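You operate a simulated robot arm through the tools that you are given. There is no shell and no other tool.

You are at the controls of a simulated robot arm. One attempt, no reset.

Task
Shut the tank lid and tighten its four nuts in opposite pairs.

The check looks at the end state, three seconds after you hand in, the way a careful person would. Anything else that was tipped, shoved, dropped, spilled or broken makes it a failure. A push-on lid holds only when it is set on centred and level and pressed home; a screw cap is set on level and turned clockwise until tight.

Robot
A 7-joint arm with a three-finger gripper, fixed in place. Base frame: the origin is at the foot of the arm, x ahead of it, y to its left, z up; the work surface is at about z = 900. Units: mm, degrees, N and s.
Its first joint turns from -166.0 to 166.0 degrees. Payload 2.69 kg.
The tool frame sits at the grasp point between the pads (the TCP): z along the fingers, y along the line on which they close. The tips reach 30 mm beyond it. The gripper opens to 128 mm. The gripper's body begins 117 mm behind the TCP.
Orientation is that of the tool frame in the base frame, as a unit quaternion [w, x, y, z]. With the fingers straight down and closing along the base's y, the tool's x points along the base's -x, its y along +y and its z along -z.

Tools
- The arm moves only by the tool move_arm. Its argument "rows" is a list of rows, each a list of 6 numbers: the shift along the tool's x, y, z in units of 40 mm (1.0 is 40 mm), then the turn, a rotation vector about the tool's x, y, z in units of 5 degrees (1.0 is 5 degrees). In form: [[dx, dy, dz, ax, ay, az], ...]. A call has 1 to 20 rows; each row shifts and turns the commanded pose from where the row before left it, along the tool's axes as they then stand. "grip" is the finger opening in mm, from 0 to 128, set as the call begins (left out, the last holds). A call with a number of a shift or a turn outside -1 to 1 is refused whole. A row lasts 0.2 s, in which the tool goes at most 50 mm and 8.6 degrees; a call with a longer step from one row to the next is refused whole, and so is a gripper value outside its range. Where a pose cannot be reached the arm comes as near as it can. A force on the tool above 60 N (or 10 N above the force at the start of the call, whichever is more), or a blocked arm, ends the call early, and 0.2 s more pass. The fingers move at their own pace and stop on an object; they squeeze with about 36 N. The grip force told is the motor's: it shows also when the fingers shut on nothing. Time passes only in rows, and 0.2 s behind the last, so rows that do not move let the fingers close. It gives the time, the measured TCP pose, the force on the tool (base axes), the opening and the grip force at its end, in the units of the frame above (readings bear some noise), with the torque about the TCP (base axes, N m) and any sound that the robot's microphone picked up.
- Cameras (640 x 400 px; columns grow to the right, rows downward): "scene" is fixed at [396.4, -499.4, 2005.5]; the picture's right is [0.86, -0.52, 0.00], its down [-0.30, -0.50, -0.81] and it looks along [0.42, 0.69, -0.58] (base axes); focal length 354 px, centre (320, 200). "wrist" rides on the gripper at [58, 54, -131] in the tool frame; the picture's right is [-0.68, 0.74, 0.00], its down [-0.62, -0.57, -0.55] and it looks along [-0.40, -0.37, 0.84] (tool axes); focal length 234 px, centre (320, 200). There is no depth. A picture from a camera that has moved, and an enlarged one, comes with that camera's place and axes in the base frame and with its lens. The place of the scene camera against the robot may be out by one fixed shift of up to 18 mm in any direction.
- grab_frame(camera): a new picture of that camera. No time passes.
- raise_lower(by): slides the trunk up (or, below 0, down) by that many mm; the arm rides with it, the base frame stays. It gives what a move gives, with no picture.
- zoom(camera, box): a new picture of the part [left, top, right, bottom] of that camera's present view, enlarged. No time passes.
- sign_off(): hands the job in; it is judged then, once.

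Places have to be worked out from the pictures, the camera data and where the tool is seen. Open the gripper and draw the arm clear of the work before you hand the job in, unless the task says otherwise.

The tools are called after "Emit:" by a JSON object that holds its "api" and its "payload". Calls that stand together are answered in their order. move_arm: Moves the arm, as the interface text tells. Its arguments: {"type":"object","properties":{"rows":{"type":"array","items":{"type":"array","items":{"type":"number"}}},"grip":{"type":"number"}},"required":["rows"]} The other tools are called the same way: raise_lower (by) slides the trunk up or down; grab_frame (camera) takes a picture; zoom (camera, box) takes an enlarged picture of a part of a camera's view; sign_off () hands the job in.

At the start:

```text
time: 0.0
ee_pos: [562.3, 161.8, 1647.1]
ee_rot: [0.0, 0.001, 1.0, 0.0]
contact_force: [0.2, -0.1, 1.0]
wrist_torque: [-0.04, 0.02, 0.02]
finger_gap: 127.7
grasp_force: 0.0
trunk travel left (down, up): [-250.0, 100.0]
```

scene: 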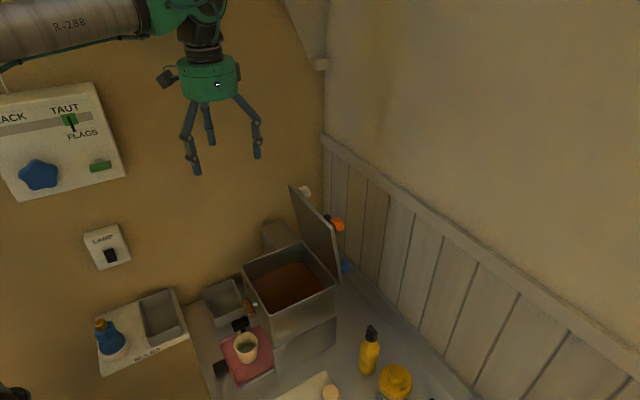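
wrist: 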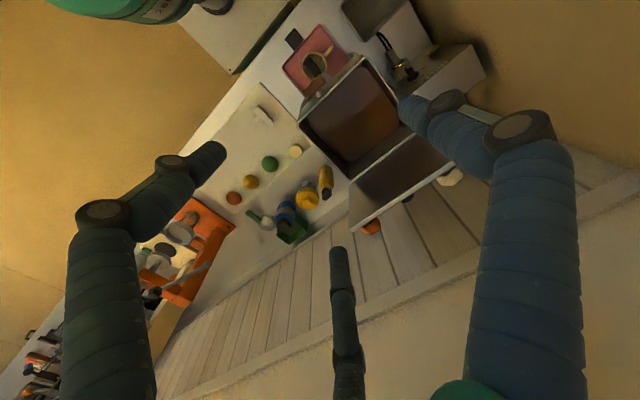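

I'll start by looking closely at the tank, its lid and the surroundings with enlarged pictures.

Emit:
{"api": "zoom", "payload": {"camera": "scene", "box": [180, 160, 440, 400]}}

Emit:
{"api": "zoom", "payload": {"camera": "wrist", "box": [220, 0, 500, 260]}}

Emit:
{"api": "zoom", "payload": {"camera": "scene", "box": [0, 70, 200, 280]}}

Emit:
{"api": "zoom", "payload": {"camera": "wrist", "box": [120, 60, 380, 320]}}

```text
1.67 times, centred on (310, 280) of scene
camera zoom: at [396.4, -499.4, 2005.5], right [0.86, -0.52, 0.0], down [-0.3, -0.5, -0.81], along [0.42, 0.69, -0.58], focal length 590 px, centre (337, 67)
```

zoom: 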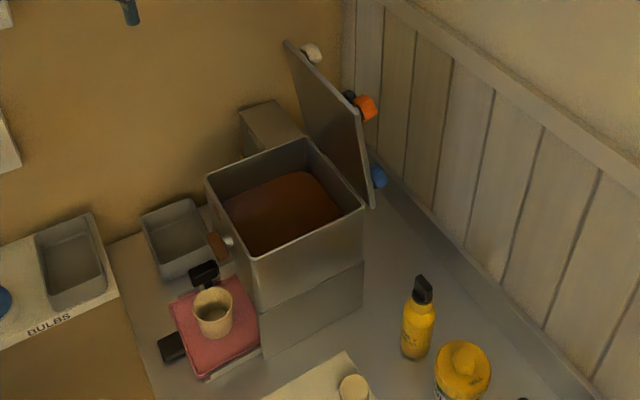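

```text
1.54 times, centred on (360, 130) of wrist
camera zoom: at [503.5, 216.2, 1779.4], right [0.68, 0.74, 0.0], down [0.62, -0.57, 0.55], along [0.4, -0.37, -0.84], focal length 360 px, centre (258, 308)
```

zoom: 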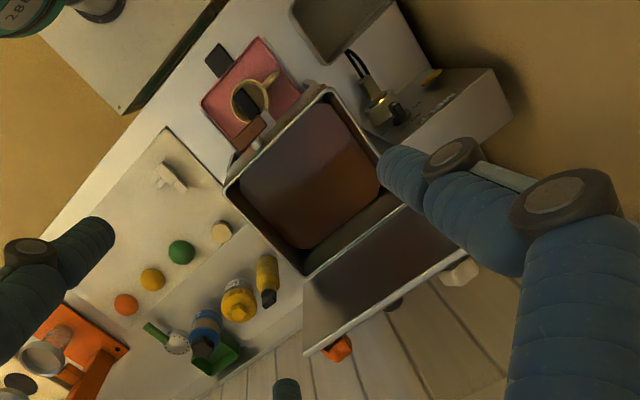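

```text
1.90 times, centred on (100, 175) of scene
camera zoom: at [396.4, -499.4, 2005.5], right [0.86, -0.52, 0.0], down [-0.3, -0.5, -0.81], along [0.42, 0.69, -0.58], focal length 674 px, centre (739, 248)
```

zoom: 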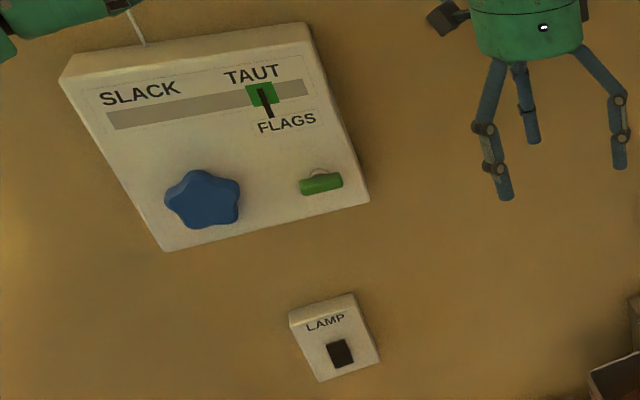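

```text
1.54 times, centred on (250, 190) of wrist
camera zoom: at [503.5, 216.2, 1779.4], right [0.68, 0.74, 0.0], down [0.62, -0.57, 0.55], along [0.4, -0.37, -0.84], focal length 360 px, centre (428, 215)
```

zoom: 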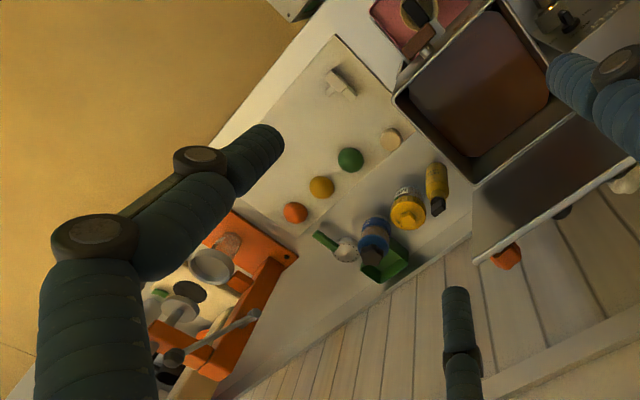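

The tank looks axis-aligned, roughly x 587–796, y 72–281, rim near z 1203, with the lid standing open on the far (wall) side and coloured knobs on its outer face. I'll zoom tighter on the lid, the nuts and the gripper.

Emit:
{"api": "zoom", "payload": {"camera": "scene", "box": [280, 170, 360, 290]}}

Emit:
{"api": "zoom", "payload": {"camera": "scene", "box": [200, 270, 300, 390]}}

Emit:
{"api": "zoom", "payload": {"camera": "scene", "box": [150, 0, 290, 180]}}

Emit:
{"api": "zoom", "payload": {"camera": "wrist", "box": [270, 0, 490, 140]}}

Emit:
{"api": "zoom", "payload": {"camera": "wrist", "box": [330, 130, 490, 240]}}

```text
3.33 times, centred on (320, 230) of scene
camera zoom: at [396.4, -499.4, 2005.5], right [0.86, -0.52, 0.0], down [-0.3, -0.5, -0.81], along [0.42, 0.69, -0.58], focal length 1179 px, centre (320, 100)
```

zoom: 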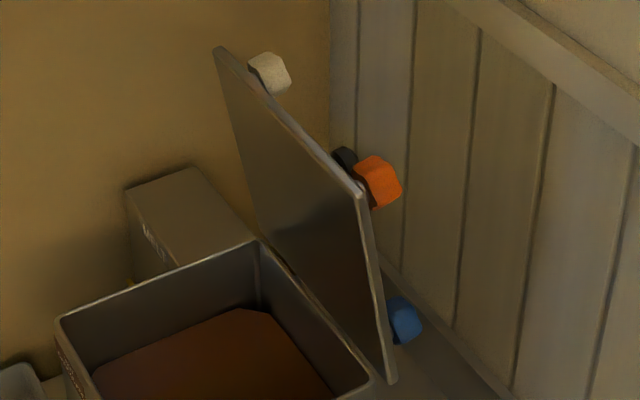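

```text
3.33 times, centred on (250, 330) of scene
camera zoom: at [396.4, -499.4, 2005.5], right [0.86, -0.52, 0.0], down [-0.3, -0.5, -0.81], along [0.42, 0.69, -0.58], focal length 1179 px, centre (553, -233)
```

zoom: 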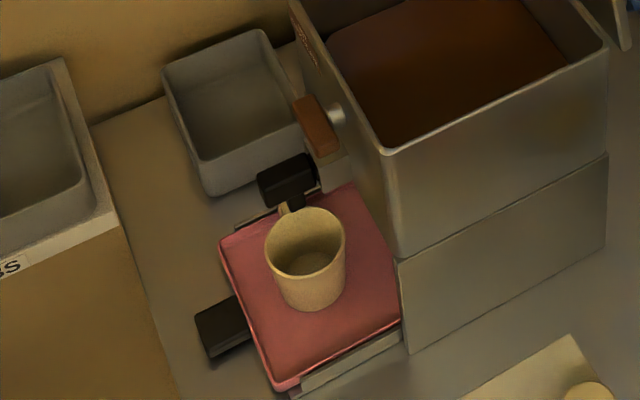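

```text
2.22 times, centred on (220, 90) of scene
camera zoom: at [396.4, -499.4, 2005.5], right [0.86, -0.52, 0.0], down [-0.3, -0.5, -0.81], along [0.42, 0.69, -0.58], focal length 786 px, centre (542, 444)
```

zoom: 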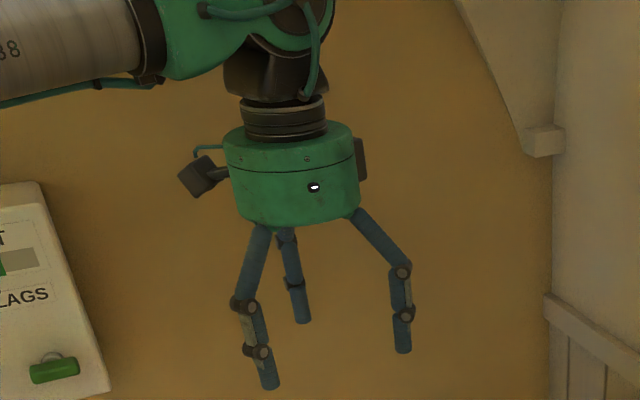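

```text
2.86 times, centred on (380, 70) of wrist
camera zoom: at [503.5, 216.2, 1779.4], right [0.68, 0.74, 0.0], down [0.62, -0.57, 0.55], along [0.4, -0.37, -0.84], focal length 669 px, centre (149, 571)
```

zoom: 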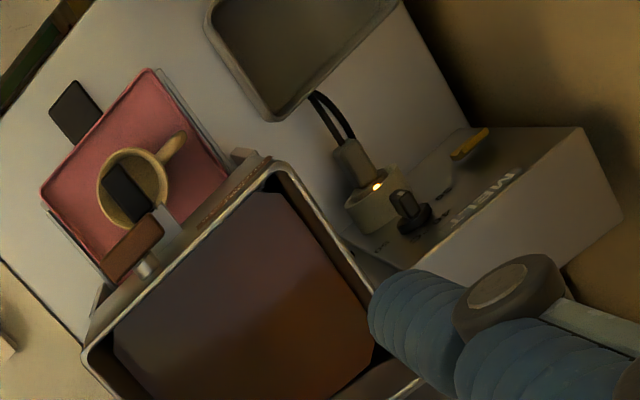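

```text
3.64 times, centred on (410, 185) of wrist
camera zoom: at [503.5, 216.2, 1779.4], right [0.68, 0.74, 0.0], down [0.62, -0.57, 0.55], along [0.4, -0.37, -0.84], focal length 852 px, centre (-7, 254)
```

zoom: 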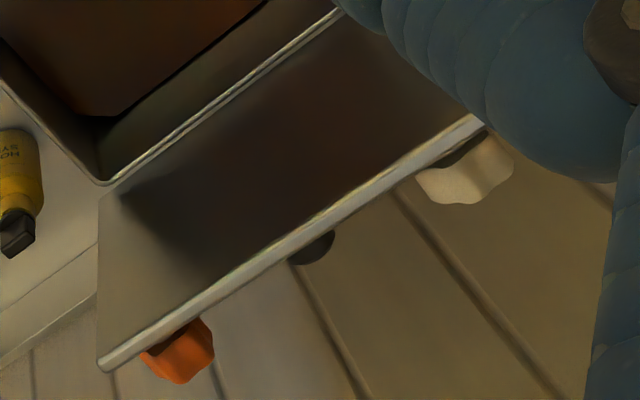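

The gripper is drawn as a three-jaw hand, and the lid leans at about 80° with a central dark knob and corner nuts (white, orange, blue, one hidden). I'll turn the tool 90° clockwise in place, with the fingers closing, so the wrist camera can look at the lid's outer face next.

Emit:
{"api": "move_arm", "payload": {"rows": [[0, 0, 0, 0, 0, 1], [0, 0, 0, 0, 0, 1], [0, 0, 0, 0, 0, 1], [0, 0, 0, 0, 0, 1], [0, 0, 0, 0, 0, 1], [0, 0, 0, 0, 0, 1], [0, 0, 0, 0, 0, 1], [0, 0, 0, 0, 0, 1], [0, 0, 0, 0, 0, 1], [0, 0, 0, 0, 0, 1], [0, 0, 0, 0, 0, 1], [0, 0, 0, 0, 0, 1], [0, 0, 0, 0, 0, 1], [0, 0, 0, 0, 0, 1], [0, 0, 0, 0, 0, 1], [0, 0, 0, 0, 0, 1], [0, 0, 0, 0, 0, 1], [0, 0, 0, 0, 0, 1]], "grip": 0}}

```text
time: 3.8
ee_pos: [562.7, 163.2, 1648.3]
ee_rot: [0.0, 0.707, 0.707, -0.001]
contact_force: [-0.7, -0.4, -0.2]
wrist_torque: [-0.02, 0.01, -0.02]
finger_gap: 2.2
grasp_force: 31.4
trunk travel left (down, up): [-250.0, 100.0]
```

The turn worked (tool x now along base +y, tool y along base +x). Now I move +x about 290 mm at this height, well above the lid, to look down on its outer face.

Emit:
{"api": "move_arm", "payload": {"rows": [[0, 1, 0, 0, 0, 0], [0, 1, 0, 0, 0, 0], [0, 1, 0, 0, 0, 0], [0, 1, 0, 0, 0, 0], [0, 1, 0, 0, 0, 0], [0, 1, 0, 0, 0, 0], [0, 1, 0, 0, 0, 0]]}}

Emit:
{"api": "grab_frame", "payload": {"camera": "wrist"}}

Emit:
{"api": "grab_frame", "payload": {"camera": "scene"}}

```text
time: 5.4
ee_pos: [846.4, 162.5, 1645.7]
ee_rot: [-0.001, 0.707, 0.707, -0.001]
contact_force: [0.2, 0.6, 0.0]
wrist_torque: [-0.01, 0.05, 0.02]
finger_gap: 2.1
grasp_force: 31.3
trunk travel left (down, up): [-250.0, 100.0]
```

```text
taken
camera wrist: at [898.7, 220.8, 1777.3], right [0.74, -0.68, 0.0], down [-0.56, -0.62, 0.55], along [-0.37, -0.4, -0.83], focal length 234 px, centre (320, 200)
```

wrist: 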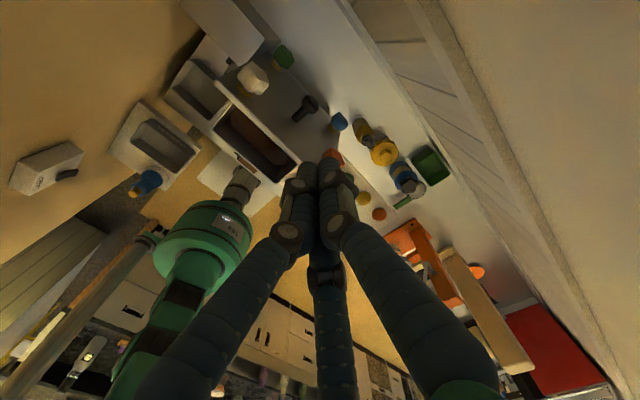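

```text
taken
```

scene: 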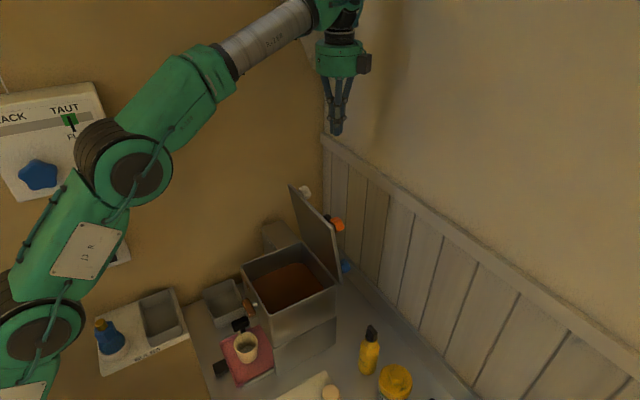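

Now I can see the lid's outer face: white and orange nuts near the free edge, green and blue near the hinge, dark handle in the middle. Let me zoom in.

Emit:
{"api": "zoom", "payload": {"camera": "wrist", "box": [180, 10, 380, 190]}}

Emit:
{"api": "zoom", "payload": {"camera": "wrist", "box": [210, 30, 370, 170]}}

Emit:
{"api": "zoom", "payload": {"camera": "scene", "box": [300, 0, 400, 150]}}

```text
2.22 times, centred on (280, 100) of wrist
camera zoom: at [898.7, 220.8, 1777.3], right [0.74, -0.68, 0.0], down [-0.56, -0.62, 0.55], along [-0.37, -0.4, -0.83], focal length 520 px, centre (409, 422)
```

zoom: 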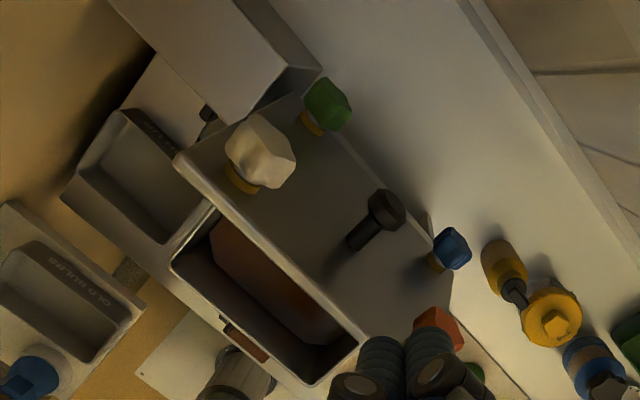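

```text
2.86 times, centred on (290, 100) of wrist
camera zoom: at [898.7, 220.8, 1777.3], right [0.74, -0.68, 0.0], down [-0.56, -0.62, 0.55], along [-0.37, -0.4, -0.83], focal length 669 px, centre (406, 486)
```

zoom: 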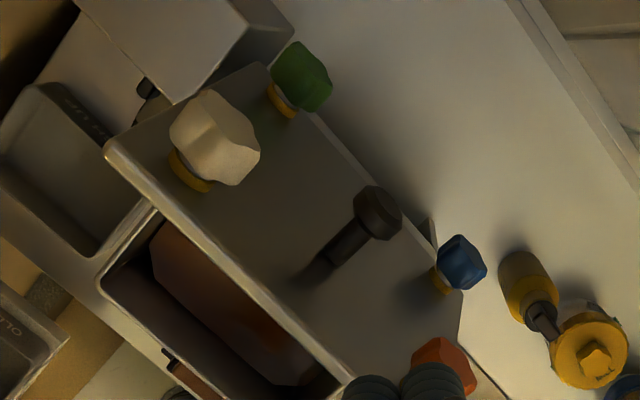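

```text
2.67 times, centred on (350, 75) of scene
camera zoom: at [396.4, -499.4, 2005.5], right [0.86, -0.52, 0.0], down [-0.3, -0.5, -0.81], along [0.42, 0.69, -0.58], focal length 943 px, centre (240, 533)
```

zoom: 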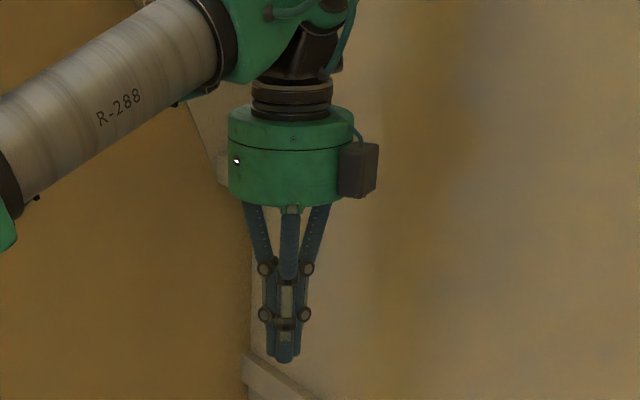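

Estimates: nuts at about ±87 mm around the lid centre (white ≈ (803,259,1413), blue ≈ (838,88,1238)), lid hinge near x≈812, z≈1205, free edge near (770, 174, 1436), tilted about 79°. I'll lower the closed fingers behind the free edge, between the white and orange nuts and above the handle.

Emit:
{"api": "move_arm", "payload": {"rows": [[0.29, 0.2, 0.5, 0, 0, 0], [0, 0, 1, 0, 0, 0], [0, 0, 1, 0, 0, 0], [0, 0, 1, 0, 0, 0], [0, 0, 1, 0, 0, 0], [0, 0, 0.8, 0, 0, 0], [0, 0, 0, 0, 0, 0]]}}

Emit:
{"api": "zoom", "payload": {"camera": "scene", "box": [260, 130, 380, 290]}}

Emit:
{"api": "grab_frame", "payload": {"camera": "wrist"}}

```text
time: 7.0
ee_pos: [850.8, 173.5, 1435.2]
ee_rot: [0.001, 0.707, 0.707, 0.0]
contact_force: [0.1, 0.5, -0.1]
wrist_torque: [0.0, 0.04, 0.03]
finger_gap: 2.0
grasp_force: 31.7
trunk travel left (down, up): [-250.0, 100.0]
```

```text
2.50 times, centred on (320, 210) of scene
camera zoom: at [396.4, -499.4, 2005.5], right [0.86, -0.52, 0.0], down [-0.3, -0.5, -0.81], along [0.42, 0.69, -0.58], focal length 884 px, centre (320, 175)
```

zoom: 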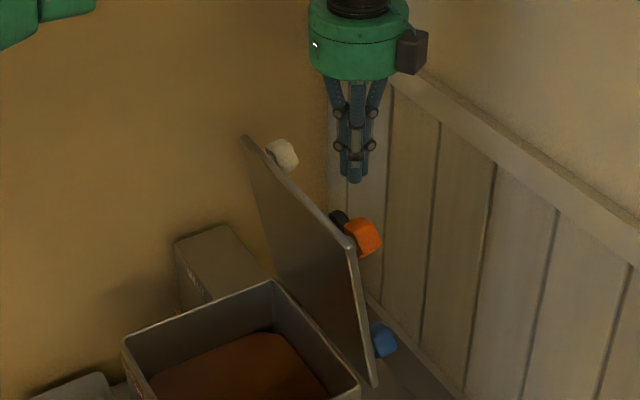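

```text
taken
camera wrist: at [903.4, 232.1, 1567.3], right [0.74, -0.68, 0.0], down [-0.57, -0.62, 0.55], along [-0.37, -0.4, -0.84], focal length 234 px, centre (320, 200)
```

wrist: 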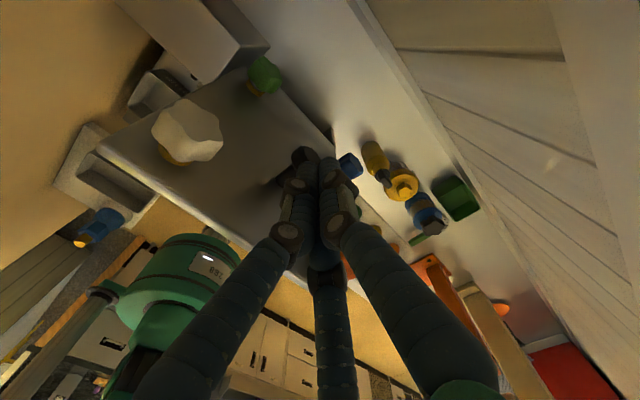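

Fingertips are behind the free edge, clear of the handle and nuts. I push gently toward −x, to find contact and see how the lid reacts.

Emit:
{"api": "move_arm", "payload": {"rows": [[0, -0.5, 0, 0, 0, 0], [0, -0.4, 0, 0, 0, 0], [0, -0.3, 0, 0, 0, 0], [0, -0.2, 0, 0, 0, 0], [0, -0.2, 0, 0, 0, 0], [0, -0.2, 0, 0, 0, 0]]}}

Emit:
{"api": "zoom", "payload": {"camera": "scene", "box": [260, 130, 380, 290]}}

```text
time: 8.4
ee_pos: [777.5, 174.3, 1436.0]
ee_rot: [0.0, 0.707, 0.707, 0.0]
contact_force: [0.0, -0.6, 0.3]
wrist_torque: [0.0, -0.02, -0.02]
finger_gap: 2.1
grasp_force: 31.5
trunk travel left (down, up): [-250.0, 100.0]
```

```text
2.50 times, centred on (320, 210) of scene
camera zoom: at [396.4, -499.4, 2005.5], right [0.86, -0.52, 0.0], down [-0.3, -0.5, -0.81], along [0.42, 0.69, -0.58], focal length 884 px, centre (320, 175)
```

zoom: 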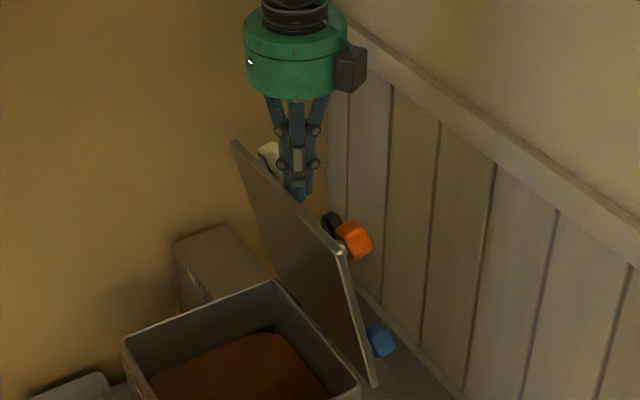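

The lid has begun to swing forward with hardly any force. I'll back off 20 mm and wait briefly to learn if it holds itself where it's left.

Emit:
{"api": "move_arm", "payload": {"rows": [[0, 0.25, 0, 0, 0, 0], [0, 0.25, 0, 0, 0, 0], [0, 0, 0, 0, 0, 0]]}}

Emit:
{"api": "zoom", "payload": {"camera": "scene", "box": [260, 130, 380, 290]}}

```text
time: 9.2
ee_pos: [798.4, 173.0, 1436.3]
ee_rot: [0.0, 0.707, 0.707, 0.0]
contact_force: [-0.3, -0.8, 0.5]
wrist_torque: [0.02, 0.01, 0.01]
finger_gap: 2.2
grasp_force: 31.3
trunk travel left (down, up): [-250.0, 100.0]
```

```text
2.50 times, centred on (320, 210) of scene
camera zoom: at [396.4, -499.4, 2005.5], right [0.86, -0.52, 0.0], down [-0.3, -0.5, -0.81], along [0.42, 0.69, -0.58], focal length 884 px, centre (320, 175)
```

zoom: 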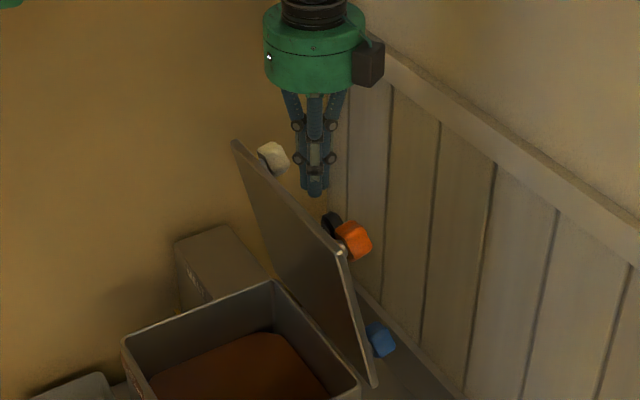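

The lid holds itself where it was left (friction hinge), now about 77°. I push it further along its arc to about 62°, then back off to check that it still holds.

Emit:
{"api": "move_arm", "payload": {"rows": [[0, -0.5, 0, 0, 0, 0], [0, -0.35, 0.1, 0, 0, 0], [0, -0.35, 0.1, 0, 0, 0], [0, -0.35, 0.15, 0, 0, 0], [0, -0.35, 0.15, 0, 0, 0], [0, 0.3, -0.15, 0, 0, 0], [0, 0.2, -0.1, 0, 0, 0], [0, 0, 0, 0, 0, 0]]}}

Emit:
{"api": "zoom", "payload": {"camera": "scene", "box": [260, 130, 380, 290]}}

```text
time: 11.0
ee_pos: [743.4, 174.9, 1426.7]
ee_rot: [0.0, 0.707, 0.707, 0.0]
contact_force: [-0.5, -0.5, 0.0]
wrist_torque: [0.0, -0.03, -0.02]
finger_gap: 2.3
grasp_force: 31.5
trunk travel left (down, up): [-250.0, 100.0]
```

```text
2.50 times, centred on (320, 210) of scene
camera zoom: at [396.4, -499.4, 2005.5], right [0.86, -0.52, 0.0], down [-0.3, -0.5, -0.81], along [0.42, 0.69, -0.58], focal length 884 px, centre (320, 175)
```

zoom: 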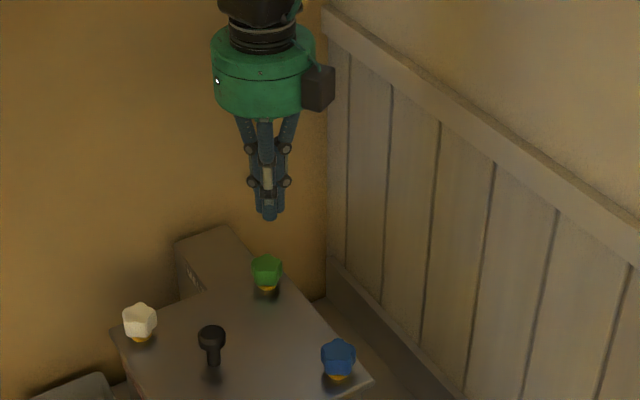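

The lid went past its balance and has come down by itself. I look at the whole scene to see if it's seated flush.

Emit:
{"api": "zoom", "payload": {"camera": "scene", "box": [220, 220, 360, 340]}}

Emit:
{"api": "grab_frame", "payload": {"camera": "scene"}}

Emit:
{"api": "grab_frame", "payload": {"camera": "wrist"}}

```text
3.33 times, centred on (290, 280) of scene
camera zoom: at [396.4, -499.4, 2005.5], right [0.86, -0.52, 0.0], down [-0.3, -0.5, -0.81], along [0.42, 0.69, -0.58], focal length 1179 px, centre (420, -67)
```

zoom: 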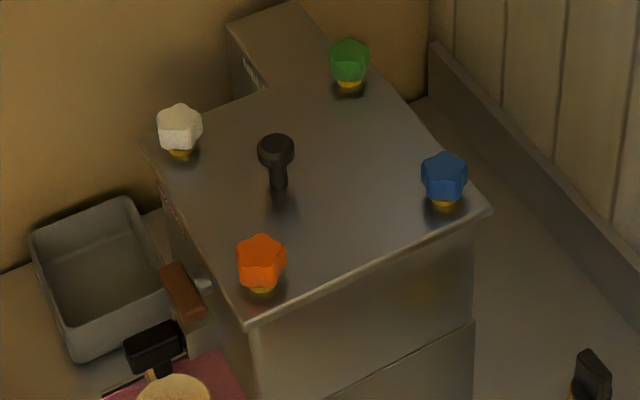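

```text
taken
```

scene: 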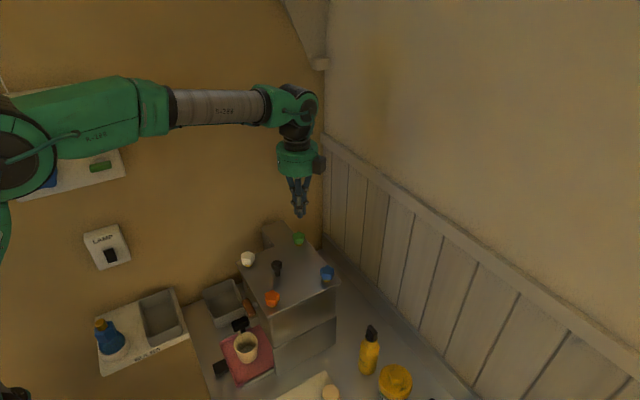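

```text
taken
camera wrist: at [796.1, 233.2, 1557.6], right [0.74, -0.68, 0.0], down [-0.57, -0.62, 0.55], along [-0.37, -0.4, -0.84], focal length 234 px, centre (320, 200)
```

wrist: 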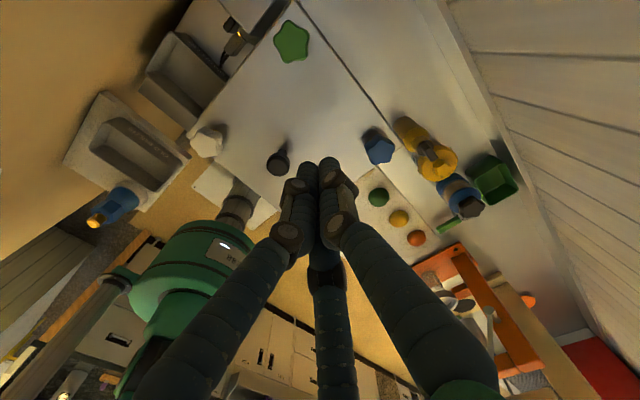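

The lid is down over the tank; the nuts are five-lobed star knobs. I zoom in on the wrist view to measure nut positions.

Emit:
{"api": "zoom", "payload": {"camera": "wrist", "box": [180, 0, 420, 200]}}

Emit:
{"api": "zoom", "payload": {"camera": "scene", "box": [235, 225, 345, 315]}}

```text
2.00 times, centred on (300, 100) of wrist
camera zoom: at [796.1, 233.2, 1557.6], right [0.74, -0.68, 0.0], down [-0.57, -0.62, 0.55], along [-0.37, -0.4, -0.84], focal length 468 px, centre (360, 400)
```

zoom: 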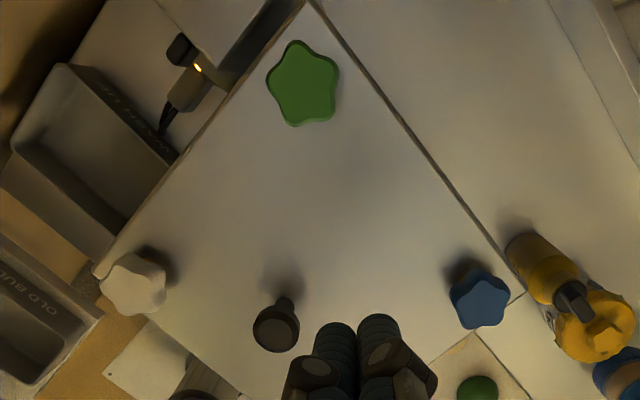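

```text
4.44 times, centred on (290, 270) of scene
camera zoom: at [396.4, -499.4, 2005.5], right [0.86, -0.52, 0.0], down [-0.3, -0.5, -0.81], along [0.42, 0.69, -0.58], focal length 1572 px, centre (453, -111)
```

zoom: 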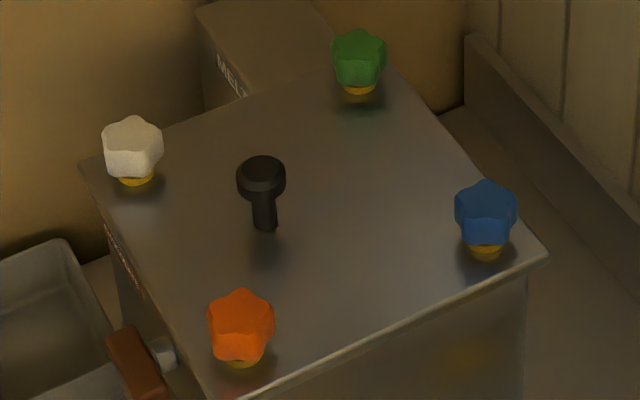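

Measured nut centres (top ≈ z 1250): white ≈ (611,259), green ≈ (778,259), blue ≈ (779,92), orange ≈ (610,92); handle near (664,176). Diagonal pairs are white–blue and orange–green. I go up a bit and turn the tool counter-clockwise to find how much turning range I have before gripping.

Emit:
{"api": "move_arm", "payload": {"rows": [[0, 0, -0.5, 0, 0, -1], [0, 0, 0, 0, 0, -1], [0, 0, 0, 0, 0, -1], [0, 0, 0, 0, 0, -1], [0, 0, 0, 0, 0, -1], [0, 0, 0, 0, 0, -1], [0, 0, 0, 0, 0, -1], [0, 0, 0, 0, 0, -1], [0, 0, 0, 0, 0, -1], [0, 0, 0, 0, 0, -1], [0, 0, 0, 0, 0, -1], [0, 0, 0, 0, 0, -1], [0, 0, 0, 0, 0, -1], [0, 0, 0, 0, 0, -1], [0, 0, 0, 0, 0, -1], [0, 0, 0, 0, 0, -1], [0, 0, 0, 0, 0, -1], [0, 0, 0, 0, 0, -1], [0, 0, 0, 0, 0, -1], [0, 0, 0, 0, 0, -1]]}}

Emit:
{"api": "move_arm", "payload": {"rows": [[0, 0, 0, 0, 0, -1], [0, 0, 0, 0, 0, -1], [0, 0, 0, 0, 0, -1], [0, 0, 0, 0, 0, -1], [0, 0, 0, 0, 0, -1], [0, 0, 0, 0, 0, -1], [0, 0, 0, 0, 0, -1], [0, 0, 0, 0, 0, -1], [0, 0, 0, 0, 0, -1], [0, 0, 0, 0, 0, -1], [0, 0, 0, 0, 0, -1], [0, 0, 0, 0, 0, -1], [0, 0, 0, 0, 0, -1], [0, 0, 0, 0, 0, -1], [0, 0, 0, 0, 0, -1], [0, 0, 0, 0, 0, -1]]}}

```text
time: 15.2
ee_pos: [741.9, 174.7, 1446.5]
ee_rot: [0.0, -0.088, 0.996, 0.0]
contact_force: [0.2, 0.3, 0.3]
wrist_torque: [-0.03, -0.01, 0.01]
finger_gap: 2.2
grasp_force: 31.4
trunk travel left (down, up): [-250.0, 100.0]
```

```text
time: 18.6
ee_pos: [743.4, 174.0, 1445.6]
ee_rot: [0.0, 0.708, -0.707, 0.0]
contact_force: [0.3, 0.2, 0.6]
wrist_torque: [-0.01, 0.0, 0.01]
finger_gap: 2.1
grasp_force: 31.2
trunk travel left (down, up): [-250.0, 100.0]
```

Reached 90° counter-clockwise of the start without trouble. I continue another 80° to find the limit.

Emit:
{"api": "move_arm", "payload": {"rows": [[0, 0, 0, 0, 0, -1], [0, 0, 0, 0, 0, -1], [0, 0, 0, 0, 0, -1], [0, 0, 0, 0, 0, -1], [0, 0, 0, 0, 0, -1], [0, 0, 0, 0, 0, -1], [0, 0, 0, 0, 0, -1], [0, 0, 0, 0, 0, -1], [0, 0, 0, 0, 0, -1], [0, 0, 0, 0, 0, -1], [0, 0, 0, 0, 0, -1], [0, 0, 0, 0, 0, -1], [0, 0, 0, 0, 0, -1], [0, 0, 0, 0, 0, -1], [0, 0, 0, 0, 0, -1], [0, 0, 0, 0, 0, -1]]}}

Emit:
{"api": "grab_frame", "payload": {"camera": "wrist"}}

Emit:
{"api": "grab_frame", "payload": {"camera": "scene"}}

```text
time: 22.0
ee_pos: [742.9, 172.9, 1446.4]
ee_rot: [0.0, 0.996, -0.086, -0.001]
contact_force: [-0.1, -0.6, 0.0]
wrist_torque: [0.0, -0.02, 0.03]
finger_gap: 2.0
grasp_force: 31.0
trunk travel left (down, up): [-250.0, 100.0]
```

```text
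taken
camera wrist: at [790.2, 110.8, 1577.3], right [-0.79, -0.61, 0.0], down [-0.51, 0.66, 0.55], along [-0.33, 0.44, -0.84], focal length 234 px, centre (320, 200)
```

wrist: 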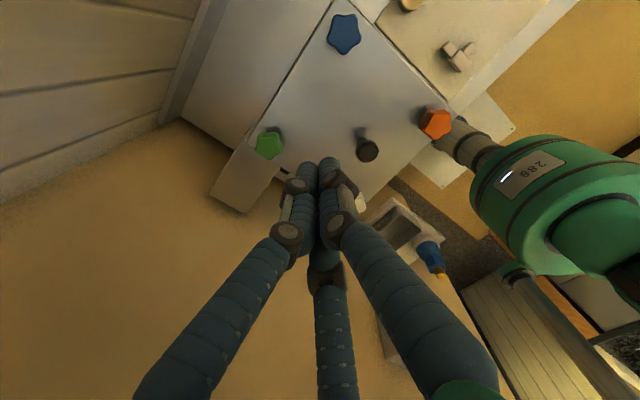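

```text
taken
```

scene: 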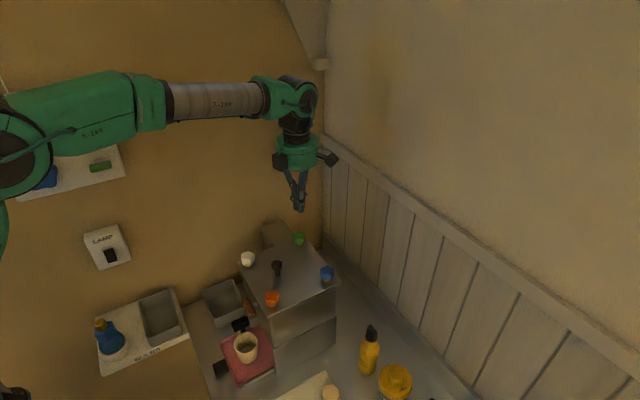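

Reached 170° counter-clockwise, so there's at least 260° of turning range. I refine the positions of blue, orange and green from this view.

Emit:
{"api": "zoom", "payload": {"camera": "wrist", "box": [240, 0, 480, 180]}}

```text
2.22 times, centred on (360, 90) of wrist
camera zoom: at [790.2, 110.8, 1577.3], right [-0.79, -0.61, 0.0], down [-0.51, 0.66, 0.55], along [-0.33, 0.44, -0.84], focal length 520 px, centre (231, 444)
```

zoom: 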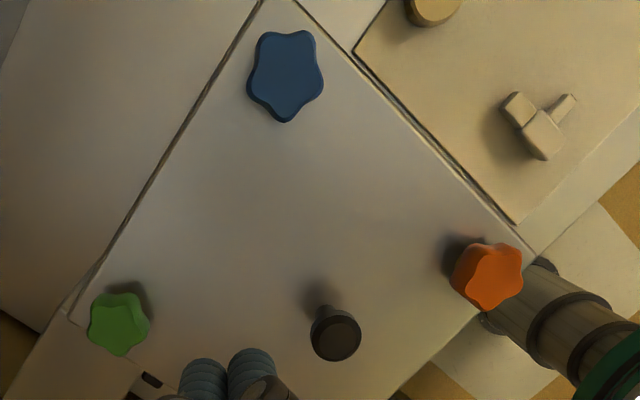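

Combining views, nuts sit at about x 600/777, y 83/260, tops near z 1240. I start with blue (diagonal partner white): hover over it with the fingers opened to 90 mm and check alignment.

Emit:
{"api": "move_arm", "payload": {"rows": [[0.305, 0.5175, 0.4, 0, 0, 0], [0.305, 0.5175, 0.6, 0, 0, 0], [0.305, 0.5175, 0.6, 0, 0, 0], [0.305, 0.5175, 0.6, 0, 0, 0], [0, 0, 0.4, 0, 0, 0], [0, 0, 0, 0, 0, 0]], "grip": 90}}

Emit:
{"api": "grab_frame", "payload": {"camera": "wrist"}}

Emit:
{"api": "zoom", "payload": {"camera": "scene", "box": [250, 150, 370, 320]}}

```text
time: 23.4
ee_pos: [776.7, 84.6, 1341.7]
ee_rot: [0.0, 0.996, -0.087, 0.0]
contact_force: [-0.3, -0.2, 0.6]
wrist_torque: [-0.04, 0.03, 0.0]
finger_gap: 90.0
grasp_force: 0.0
trunk travel left (down, up): [-250.0, 100.0]
```

```text
taken
camera wrist: at [823.4, 21.4, 1472.9], right [-0.79, -0.61, 0.0], down [-0.51, 0.66, 0.55], along [-0.33, 0.44, -0.84], focal length 234 px, centre (320, 200)
```

wrist: 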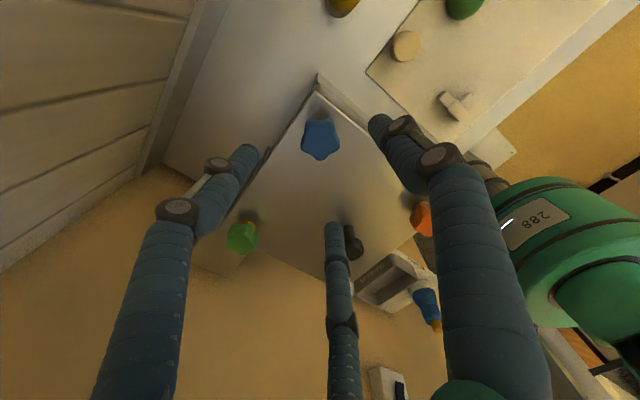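

```text
2.35 times, centred on (310, 235) of scene
camera zoom: at [396.4, -499.4, 2005.5], right [0.86, -0.52, 0.0], down [-0.3, -0.5, -0.81], along [0.42, 0.69, -0.58], focal length 832 px, centre (344, 118)
```

zoom: 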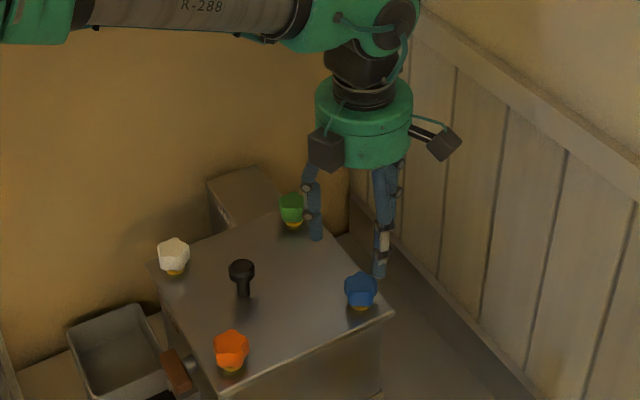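

Blue nut is right on the tool axis's column. I zoom to check the star's centre more accurately.

Emit:
{"api": "zoom", "payload": {"camera": "wrist", "box": [270, 90, 370, 180]}}

Emit:
{"api": "zoom", "payload": {"camera": "scene", "box": [290, 230, 350, 290]}}

```text
4.44 times, centred on (320, 135) of wrist
camera zoom: at [823.4, 21.4, 1472.9], right [-0.79, -0.61, 0.0], down [-0.51, 0.66, 0.55], along [-0.33, 0.44, -0.84], focal length 1041 px, centre (320, 489)
```

zoom: 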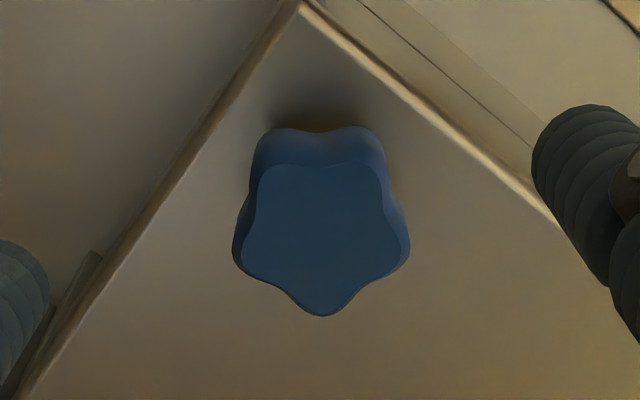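

```text
6.67 times, centred on (320, 260) of scene
camera zoom: at [396.4, -499.4, 2005.5], right [0.86, -0.52, 0.0], down [-0.3, -0.5, -0.81], along [0.42, 0.69, -0.58], focal length 2358 px, centre (320, -200)
```

zoom: 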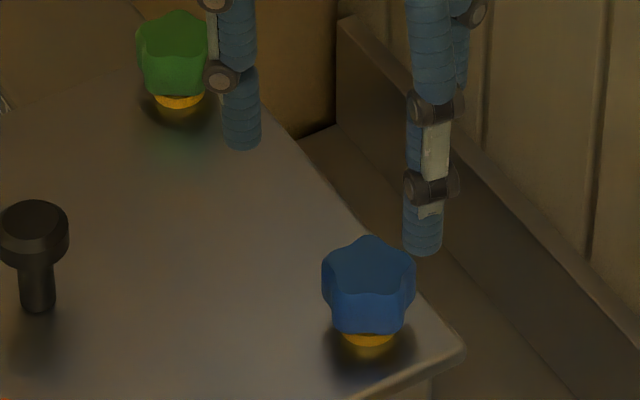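

Star centre is on the axis within ~1 mm; top z ≈ 1244, radius ≈ 20 mm. I descend to TCP z ≈ 1250 (tips ~1220, just above the lid) and check before closing.

Emit:
{"api": "move_arm", "payload": {"rows": [[0, 0.02, 0.7, 0, 0, 0], [0, 0, 0.7, 0, 0, 0], [0, 0, 0.5, 0, 0, 0], [0, 0, 0.25, 0, 0, 0], [0, 0, 0.14, 0, 0, 0], [0, 0, 0, 0, 0, 0]]}}

Emit:
{"api": "zoom", "payload": {"camera": "scene", "box": [280, 220, 360, 300]}}

Emit:
{"api": "zoom", "payload": {"camera": "wrist", "box": [220, 80, 420, 260]}}

```text
time: 24.8
ee_pos: [775.5, 82.4, 1250.7]
ee_rot: [0.0, 0.996, -0.087, 0.001]
contact_force: [-0.3, -0.3, 0.5]
wrist_torque: [0.0, -0.01, -0.01]
finger_gap: 89.9
grasp_force: 0.1
trunk travel left (down, up): [-250.0, 100.0]
```

```text
5.00 times, centred on (320, 260) of scene
camera zoom: at [396.4, -499.4, 2005.5], right [0.86, -0.52, 0.0], down [-0.3, -0.5, -0.81], along [0.42, 0.69, -0.58], focal length 1769 px, centre (320, -100)
```

zoom: 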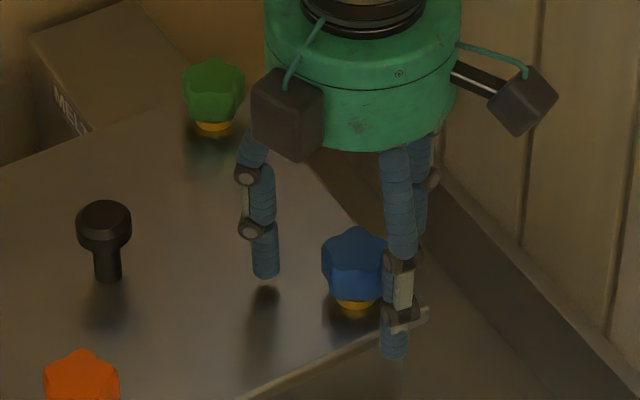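

```text
2.22 times, centred on (320, 170) of wrist
camera zoom: at [823.7, 20.3, 1381.8], right [-0.79, -0.61, 0.0], down [-0.51, 0.66, 0.55], along [-0.33, 0.44, -0.84], focal length 520 px, centre (320, 267)
```

zoom: 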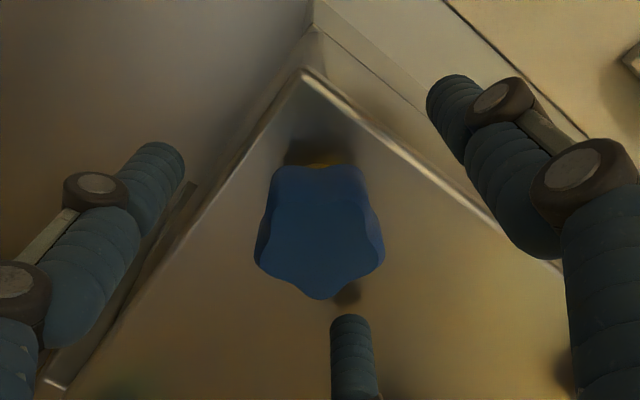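

Fingers straddle the nut with the tips still ~10 mm above the lid. I lower 4 mm more and close the grip, then read.

Emit:
{"api": "move_arm", "payload": {"rows": [[0, 0, 0.1, 0, 0, 0]]}}

Emit:
{"api": "move_arm", "payload": {"rows": [[0, 0, 0, 0, 0, 0], [0, 0, 0, 0, 0, 0], [0, 0, 0, 0, 0, 0], [0, 0, 0, 0, 0, 0]], "grip": 0}}

Emit:
{"api": "zoom", "payload": {"camera": "wrist", "box": [220, 80, 420, 260]}}

Emit:
{"api": "zoom", "payload": {"camera": "scene", "box": [280, 220, 360, 300]}}

```text
time: 25.2
ee_pos: [775.8, 82.8, 1247.5]
ee_rot: [-0.001, 0.996, -0.088, -0.001]
contact_force: [0.0, -0.2, -0.7]
wrist_torque: [0.01, 0.01, 0.0]
finger_gap: 90.1
grasp_force: 0.0
trunk travel left (down, up): [-250.0, 100.0]
```

```text
time: 26.2
ee_pos: [774.2, 83.5, 1245.7]
ee_rot: [0.0, 0.996, -0.088, 0.0]
contact_force: [-8.5, 0.9, -2.5]
wrist_torque: [0.1, 0.28, 0.0]
finger_gap: 36.1
grasp_force: 45.4
trunk travel left (down, up): [-250.0, 100.0]
```

```text
2.22 times, centred on (320, 170) of wrist
camera zoom: at [822.8, 20.4, 1377.3], right [-0.79, -0.61, 0.0], down [-0.51, 0.66, 0.55], along [-0.33, 0.44, -0.84], focal length 520 px, centre (320, 267)
```

zoom: 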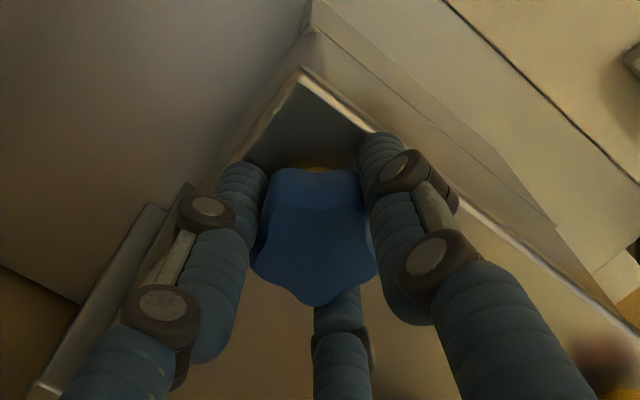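

```text
5.00 times, centred on (320, 260) of scene
camera zoom: at [396.4, -499.4, 2005.5], right [0.86, -0.52, 0.0], down [-0.3, -0.5, -0.81], along [0.42, 0.69, -0.58], focal length 1769 px, centre (320, -100)
```

zoom: 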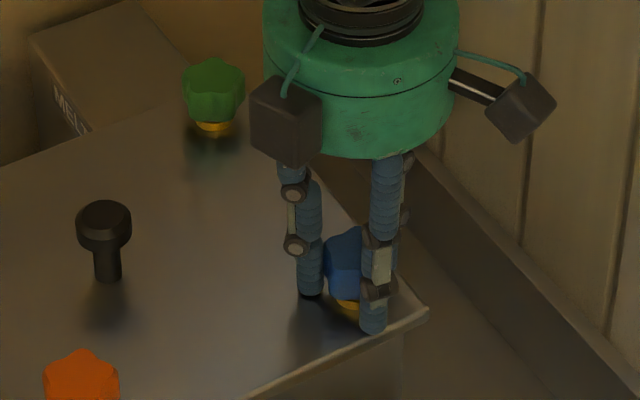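

Gripped with a 36 mm gap; the side force of −8.5 N says the nut sits ~2 mm toward −x, so I recentre by 2 mm and begin a first 20° clockwise turn, watching torque.

Emit:
{"api": "move_arm", "payload": {"rows": [[-0.05, 0.01, 0, 0, 0, 0], [0, 0, 0, 0, 0, 1], [0, 0, 0, 0, 0, 1], [0, 0, 0, 0, 0, 1], [0, 0, 0, 0, 0, 1]]}}

Emit:
{"api": "zoom", "payload": {"camera": "wrist", "box": [220, 80, 420, 260]}}

```text
time: 27.4
ee_pos: [774.7, 83.6, 1245.6]
ee_rot: [0.0, 0.966, -0.26, 0.0]
contact_force: [4.3, 5.3, -8.1]
wrist_torque: [0.15, -0.15, 0.04]
finger_gap: 36.3
grasp_force: 45.6
trunk travel left (down, up): [-250.0, 100.0]
```

```text
2.22 times, centred on (320, 170) of wrist
camera zoom: at [797.9, 8.0, 1377.3], right [-0.95, -0.3, 0.0], down [-0.25, 0.8, 0.55], along [-0.16, 0.52, -0.84], focal length 520 px, centre (320, 267)
```

zoom: 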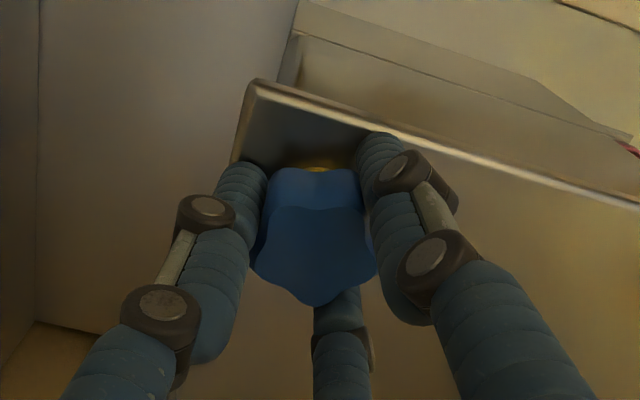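

The nut turns with the fingers at negligible torque (0.04 N·m), and pulls down slightly as it screws in. I continue 50° clockwise.

Emit:
{"api": "move_arm", "payload": {"rows": [[0, 0, 0.01, 0, 0, 1], [0, 0, 0, 0, 0, 1], [0, 0, 0, 0, 0, 1], [0, 0, 0, 0, 0, 1], [0, 0, 0, 0, 0, 1], [0, 0, 0, 0, 0, 1], [0, 0, 0, 0, 0, 1], [0, 0, 0, 0, 0, 1], [0, 0, 0, 0, 0, 1], [0, 0, 0, 0, 0, 1]]}}

Emit:
{"api": "zoom", "payload": {"camera": "wrist", "box": [220, 80, 420, 260]}}

```text
time: 29.6
ee_pos: [774.8, 84.3, 1245.1]
ee_rot: [0.0, 0.766, -0.643, 0.0]
contact_force: [5.5, 17.9, -3.5]
wrist_torque: [0.66, -0.15, 0.04]
finger_gap: 36.0
grasp_force: 45.2
trunk travel left (down, up): [-250.0, 100.0]
```

```text
2.22 times, centred on (320, 170) of wrist
camera zoom: at [731.3, 17.9, 1377.4], right [-0.84, 0.54, 0.0], down [0.45, 0.7, 0.55], along [0.3, 0.46, -0.84], focal length 520 px, centre (320, 267)
```

zoom: 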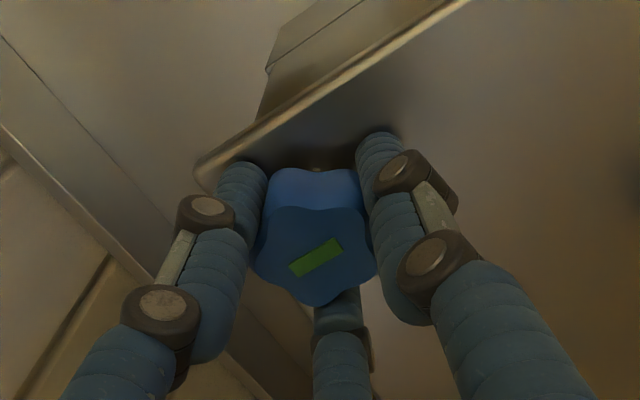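

A green mark has appeared on the blue nut's top face. I look closer at it, and at the other nuts and the wall panel for comparison.

Emit:
{"api": "zoom", "payload": {"camera": "wrist", "box": [280, 130, 360, 200]}}

Emit:
{"api": "zoom", "payload": {"camera": "scene", "box": [235, 220, 355, 320]}}

Emit:
{"api": "zoom", "payload": {"camera": "scene", "box": [0, 70, 140, 280]}}

```text
5.71 times, centred on (320, 165) of wrist
camera zoom: at [731.3, 17.9, 1377.4], right [-0.84, 0.54, 0.0], down [0.45, 0.7, 0.55], along [0.3, 0.46, -0.84], focal length 1338 px, centre (320, 400)
```

zoom: 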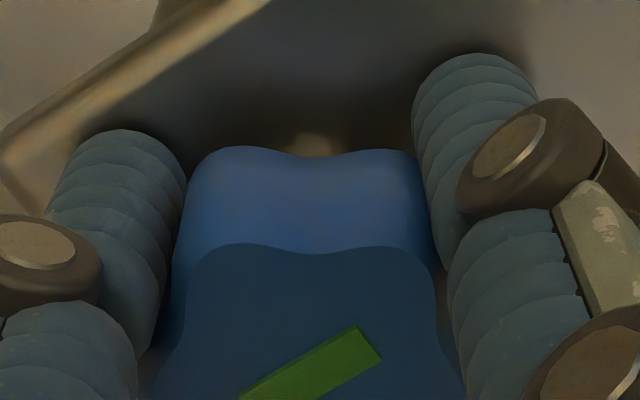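

```text
4.00 times, centred on (295, 270) of scene
camera zoom: at [396.4, -499.4, 2005.5], right [0.86, -0.52, 0.0], down [-0.3, -0.5, -0.81], along [0.42, 0.69, -0.58], focal length 1415 px, centre (420, -80)
```

zoom: 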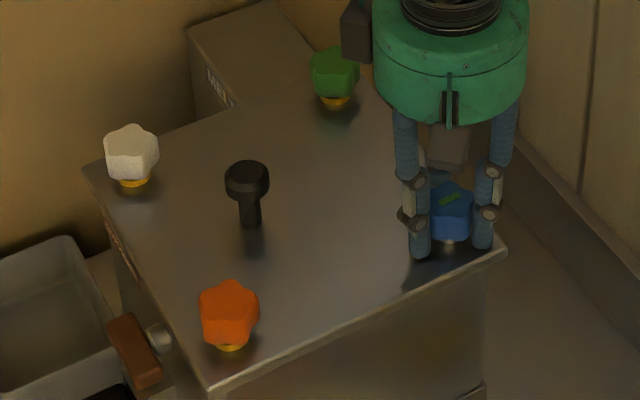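

```text
1.90 times, centred on (70, 175) of scene
camera zoom: at [396.4, -499.4, 2005.5], right [0.86, -0.52, 0.0], down [-0.3, -0.5, -0.81], along [0.42, 0.69, -0.58], focal length 674 px, centre (796, 248)
```

zoom: 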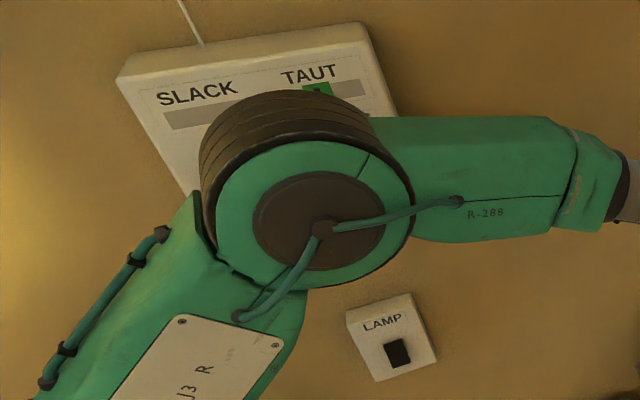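

The green flag appeared after ~70° of turning and the brass collar is nearly hidden, which suggests the nut is down. I add just 5° more to feel whether it comes up hard.

Emit:
{"api": "move_arm", "payload": {"rows": [[0, 0, 0, 0, 0, 1], [0, 0, 0, 0, 0, 0]]}}

Emit:
{"api": "zoom", "payload": {"camera": "wrist", "box": [240, 90, 400, 230]}}

```text
time: 30.2
ee_pos: [776.0, 84.7, 1246.0]
ee_rot: [0.0, 0.737, -0.676, 0.0]
contact_force: [6.2, 21.1, -1.0]
wrist_torque: [0.51, 0.16, 0.0]
finger_gap: 36.4
grasp_force: 44.9
trunk travel left (down, up): [-250.0, 100.0]
```

```text
2.86 times, centred on (320, 160) of wrist
camera zoom: at [725.7, 22.0, 1377.4], right [-0.79, 0.61, 0.0], down [0.51, 0.66, 0.55], along [0.33, 0.43, -0.84], focal length 669 px, centre (320, 314)
```

zoom: 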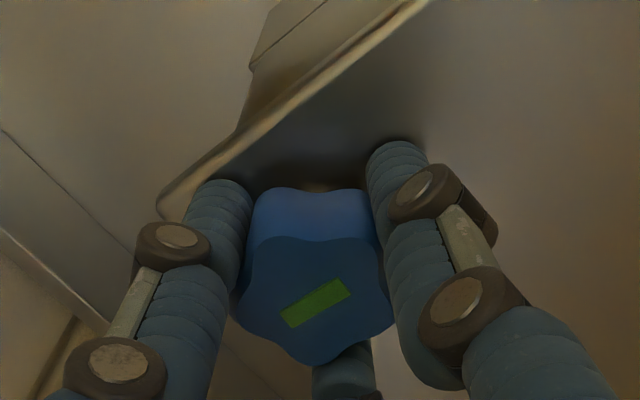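

No torque rise yet, and the flag stays green; the side force shows a small axis offset. I shift ~3 mm in +y, +1 mm in x to relieve it and turn 10° more, watching closely.

Emit:
{"api": "move_arm", "payload": {"rows": [[-0.07, -0.03, 0, 0, 0, 0], [0, 0, 0, 0, 0, 1], [0, 0, 0, 0, 0, 1], [0, 0, 0, 0, 0, 0]]}}

Emit:
{"api": "zoom", "payload": {"camera": "wrist", "box": [240, 90, 400, 230]}}

Emit:
{"api": "zoom", "payload": {"camera": "scene", "box": [285, 230, 355, 300]}}

```text
time: 31.2
ee_pos: [774.6, 85.2, 1245.6]
ee_rot: [0.0, -0.676, 0.737, 0.0]
contact_force: [3.6, -7.2, 4.1]
wrist_torque: [-0.63, 0.44, -0.02]
finger_gap: 36.3
grasp_force: 45.7
trunk travel left (down, up): [-250.0, 100.0]
```

```text
2.86 times, centred on (320, 160) of wrist
camera zoom: at [715.6, 31.5, 1377.4], right [-0.67, 0.74, 0.0], down [0.62, 0.56, 0.55], along [0.41, 0.37, -0.84], focal length 669 px, centre (320, 314)
```

zoom: 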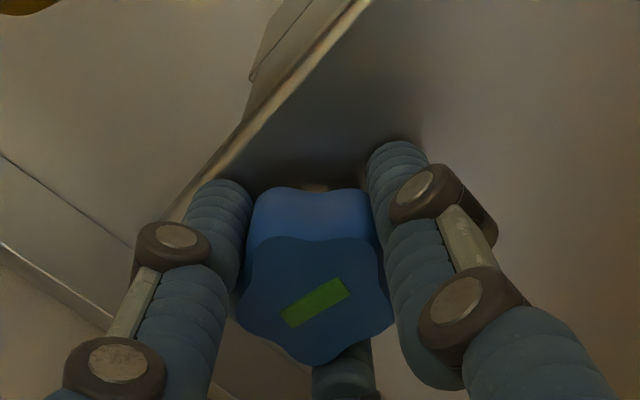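

```text
5.71 times, centred on (320, 265) of scene
camera zoom: at [396.4, -499.4, 2005.5], right [0.86, -0.52, 0.0], down [-0.3, -0.5, -0.81], along [0.42, 0.69, -0.58], focal length 2021 px, centre (320, -171)
```

zoom: 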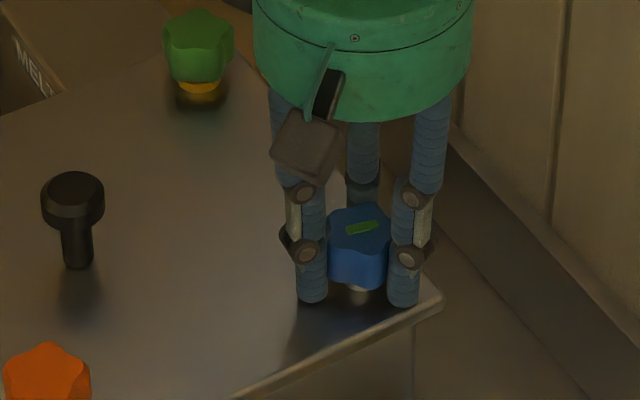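

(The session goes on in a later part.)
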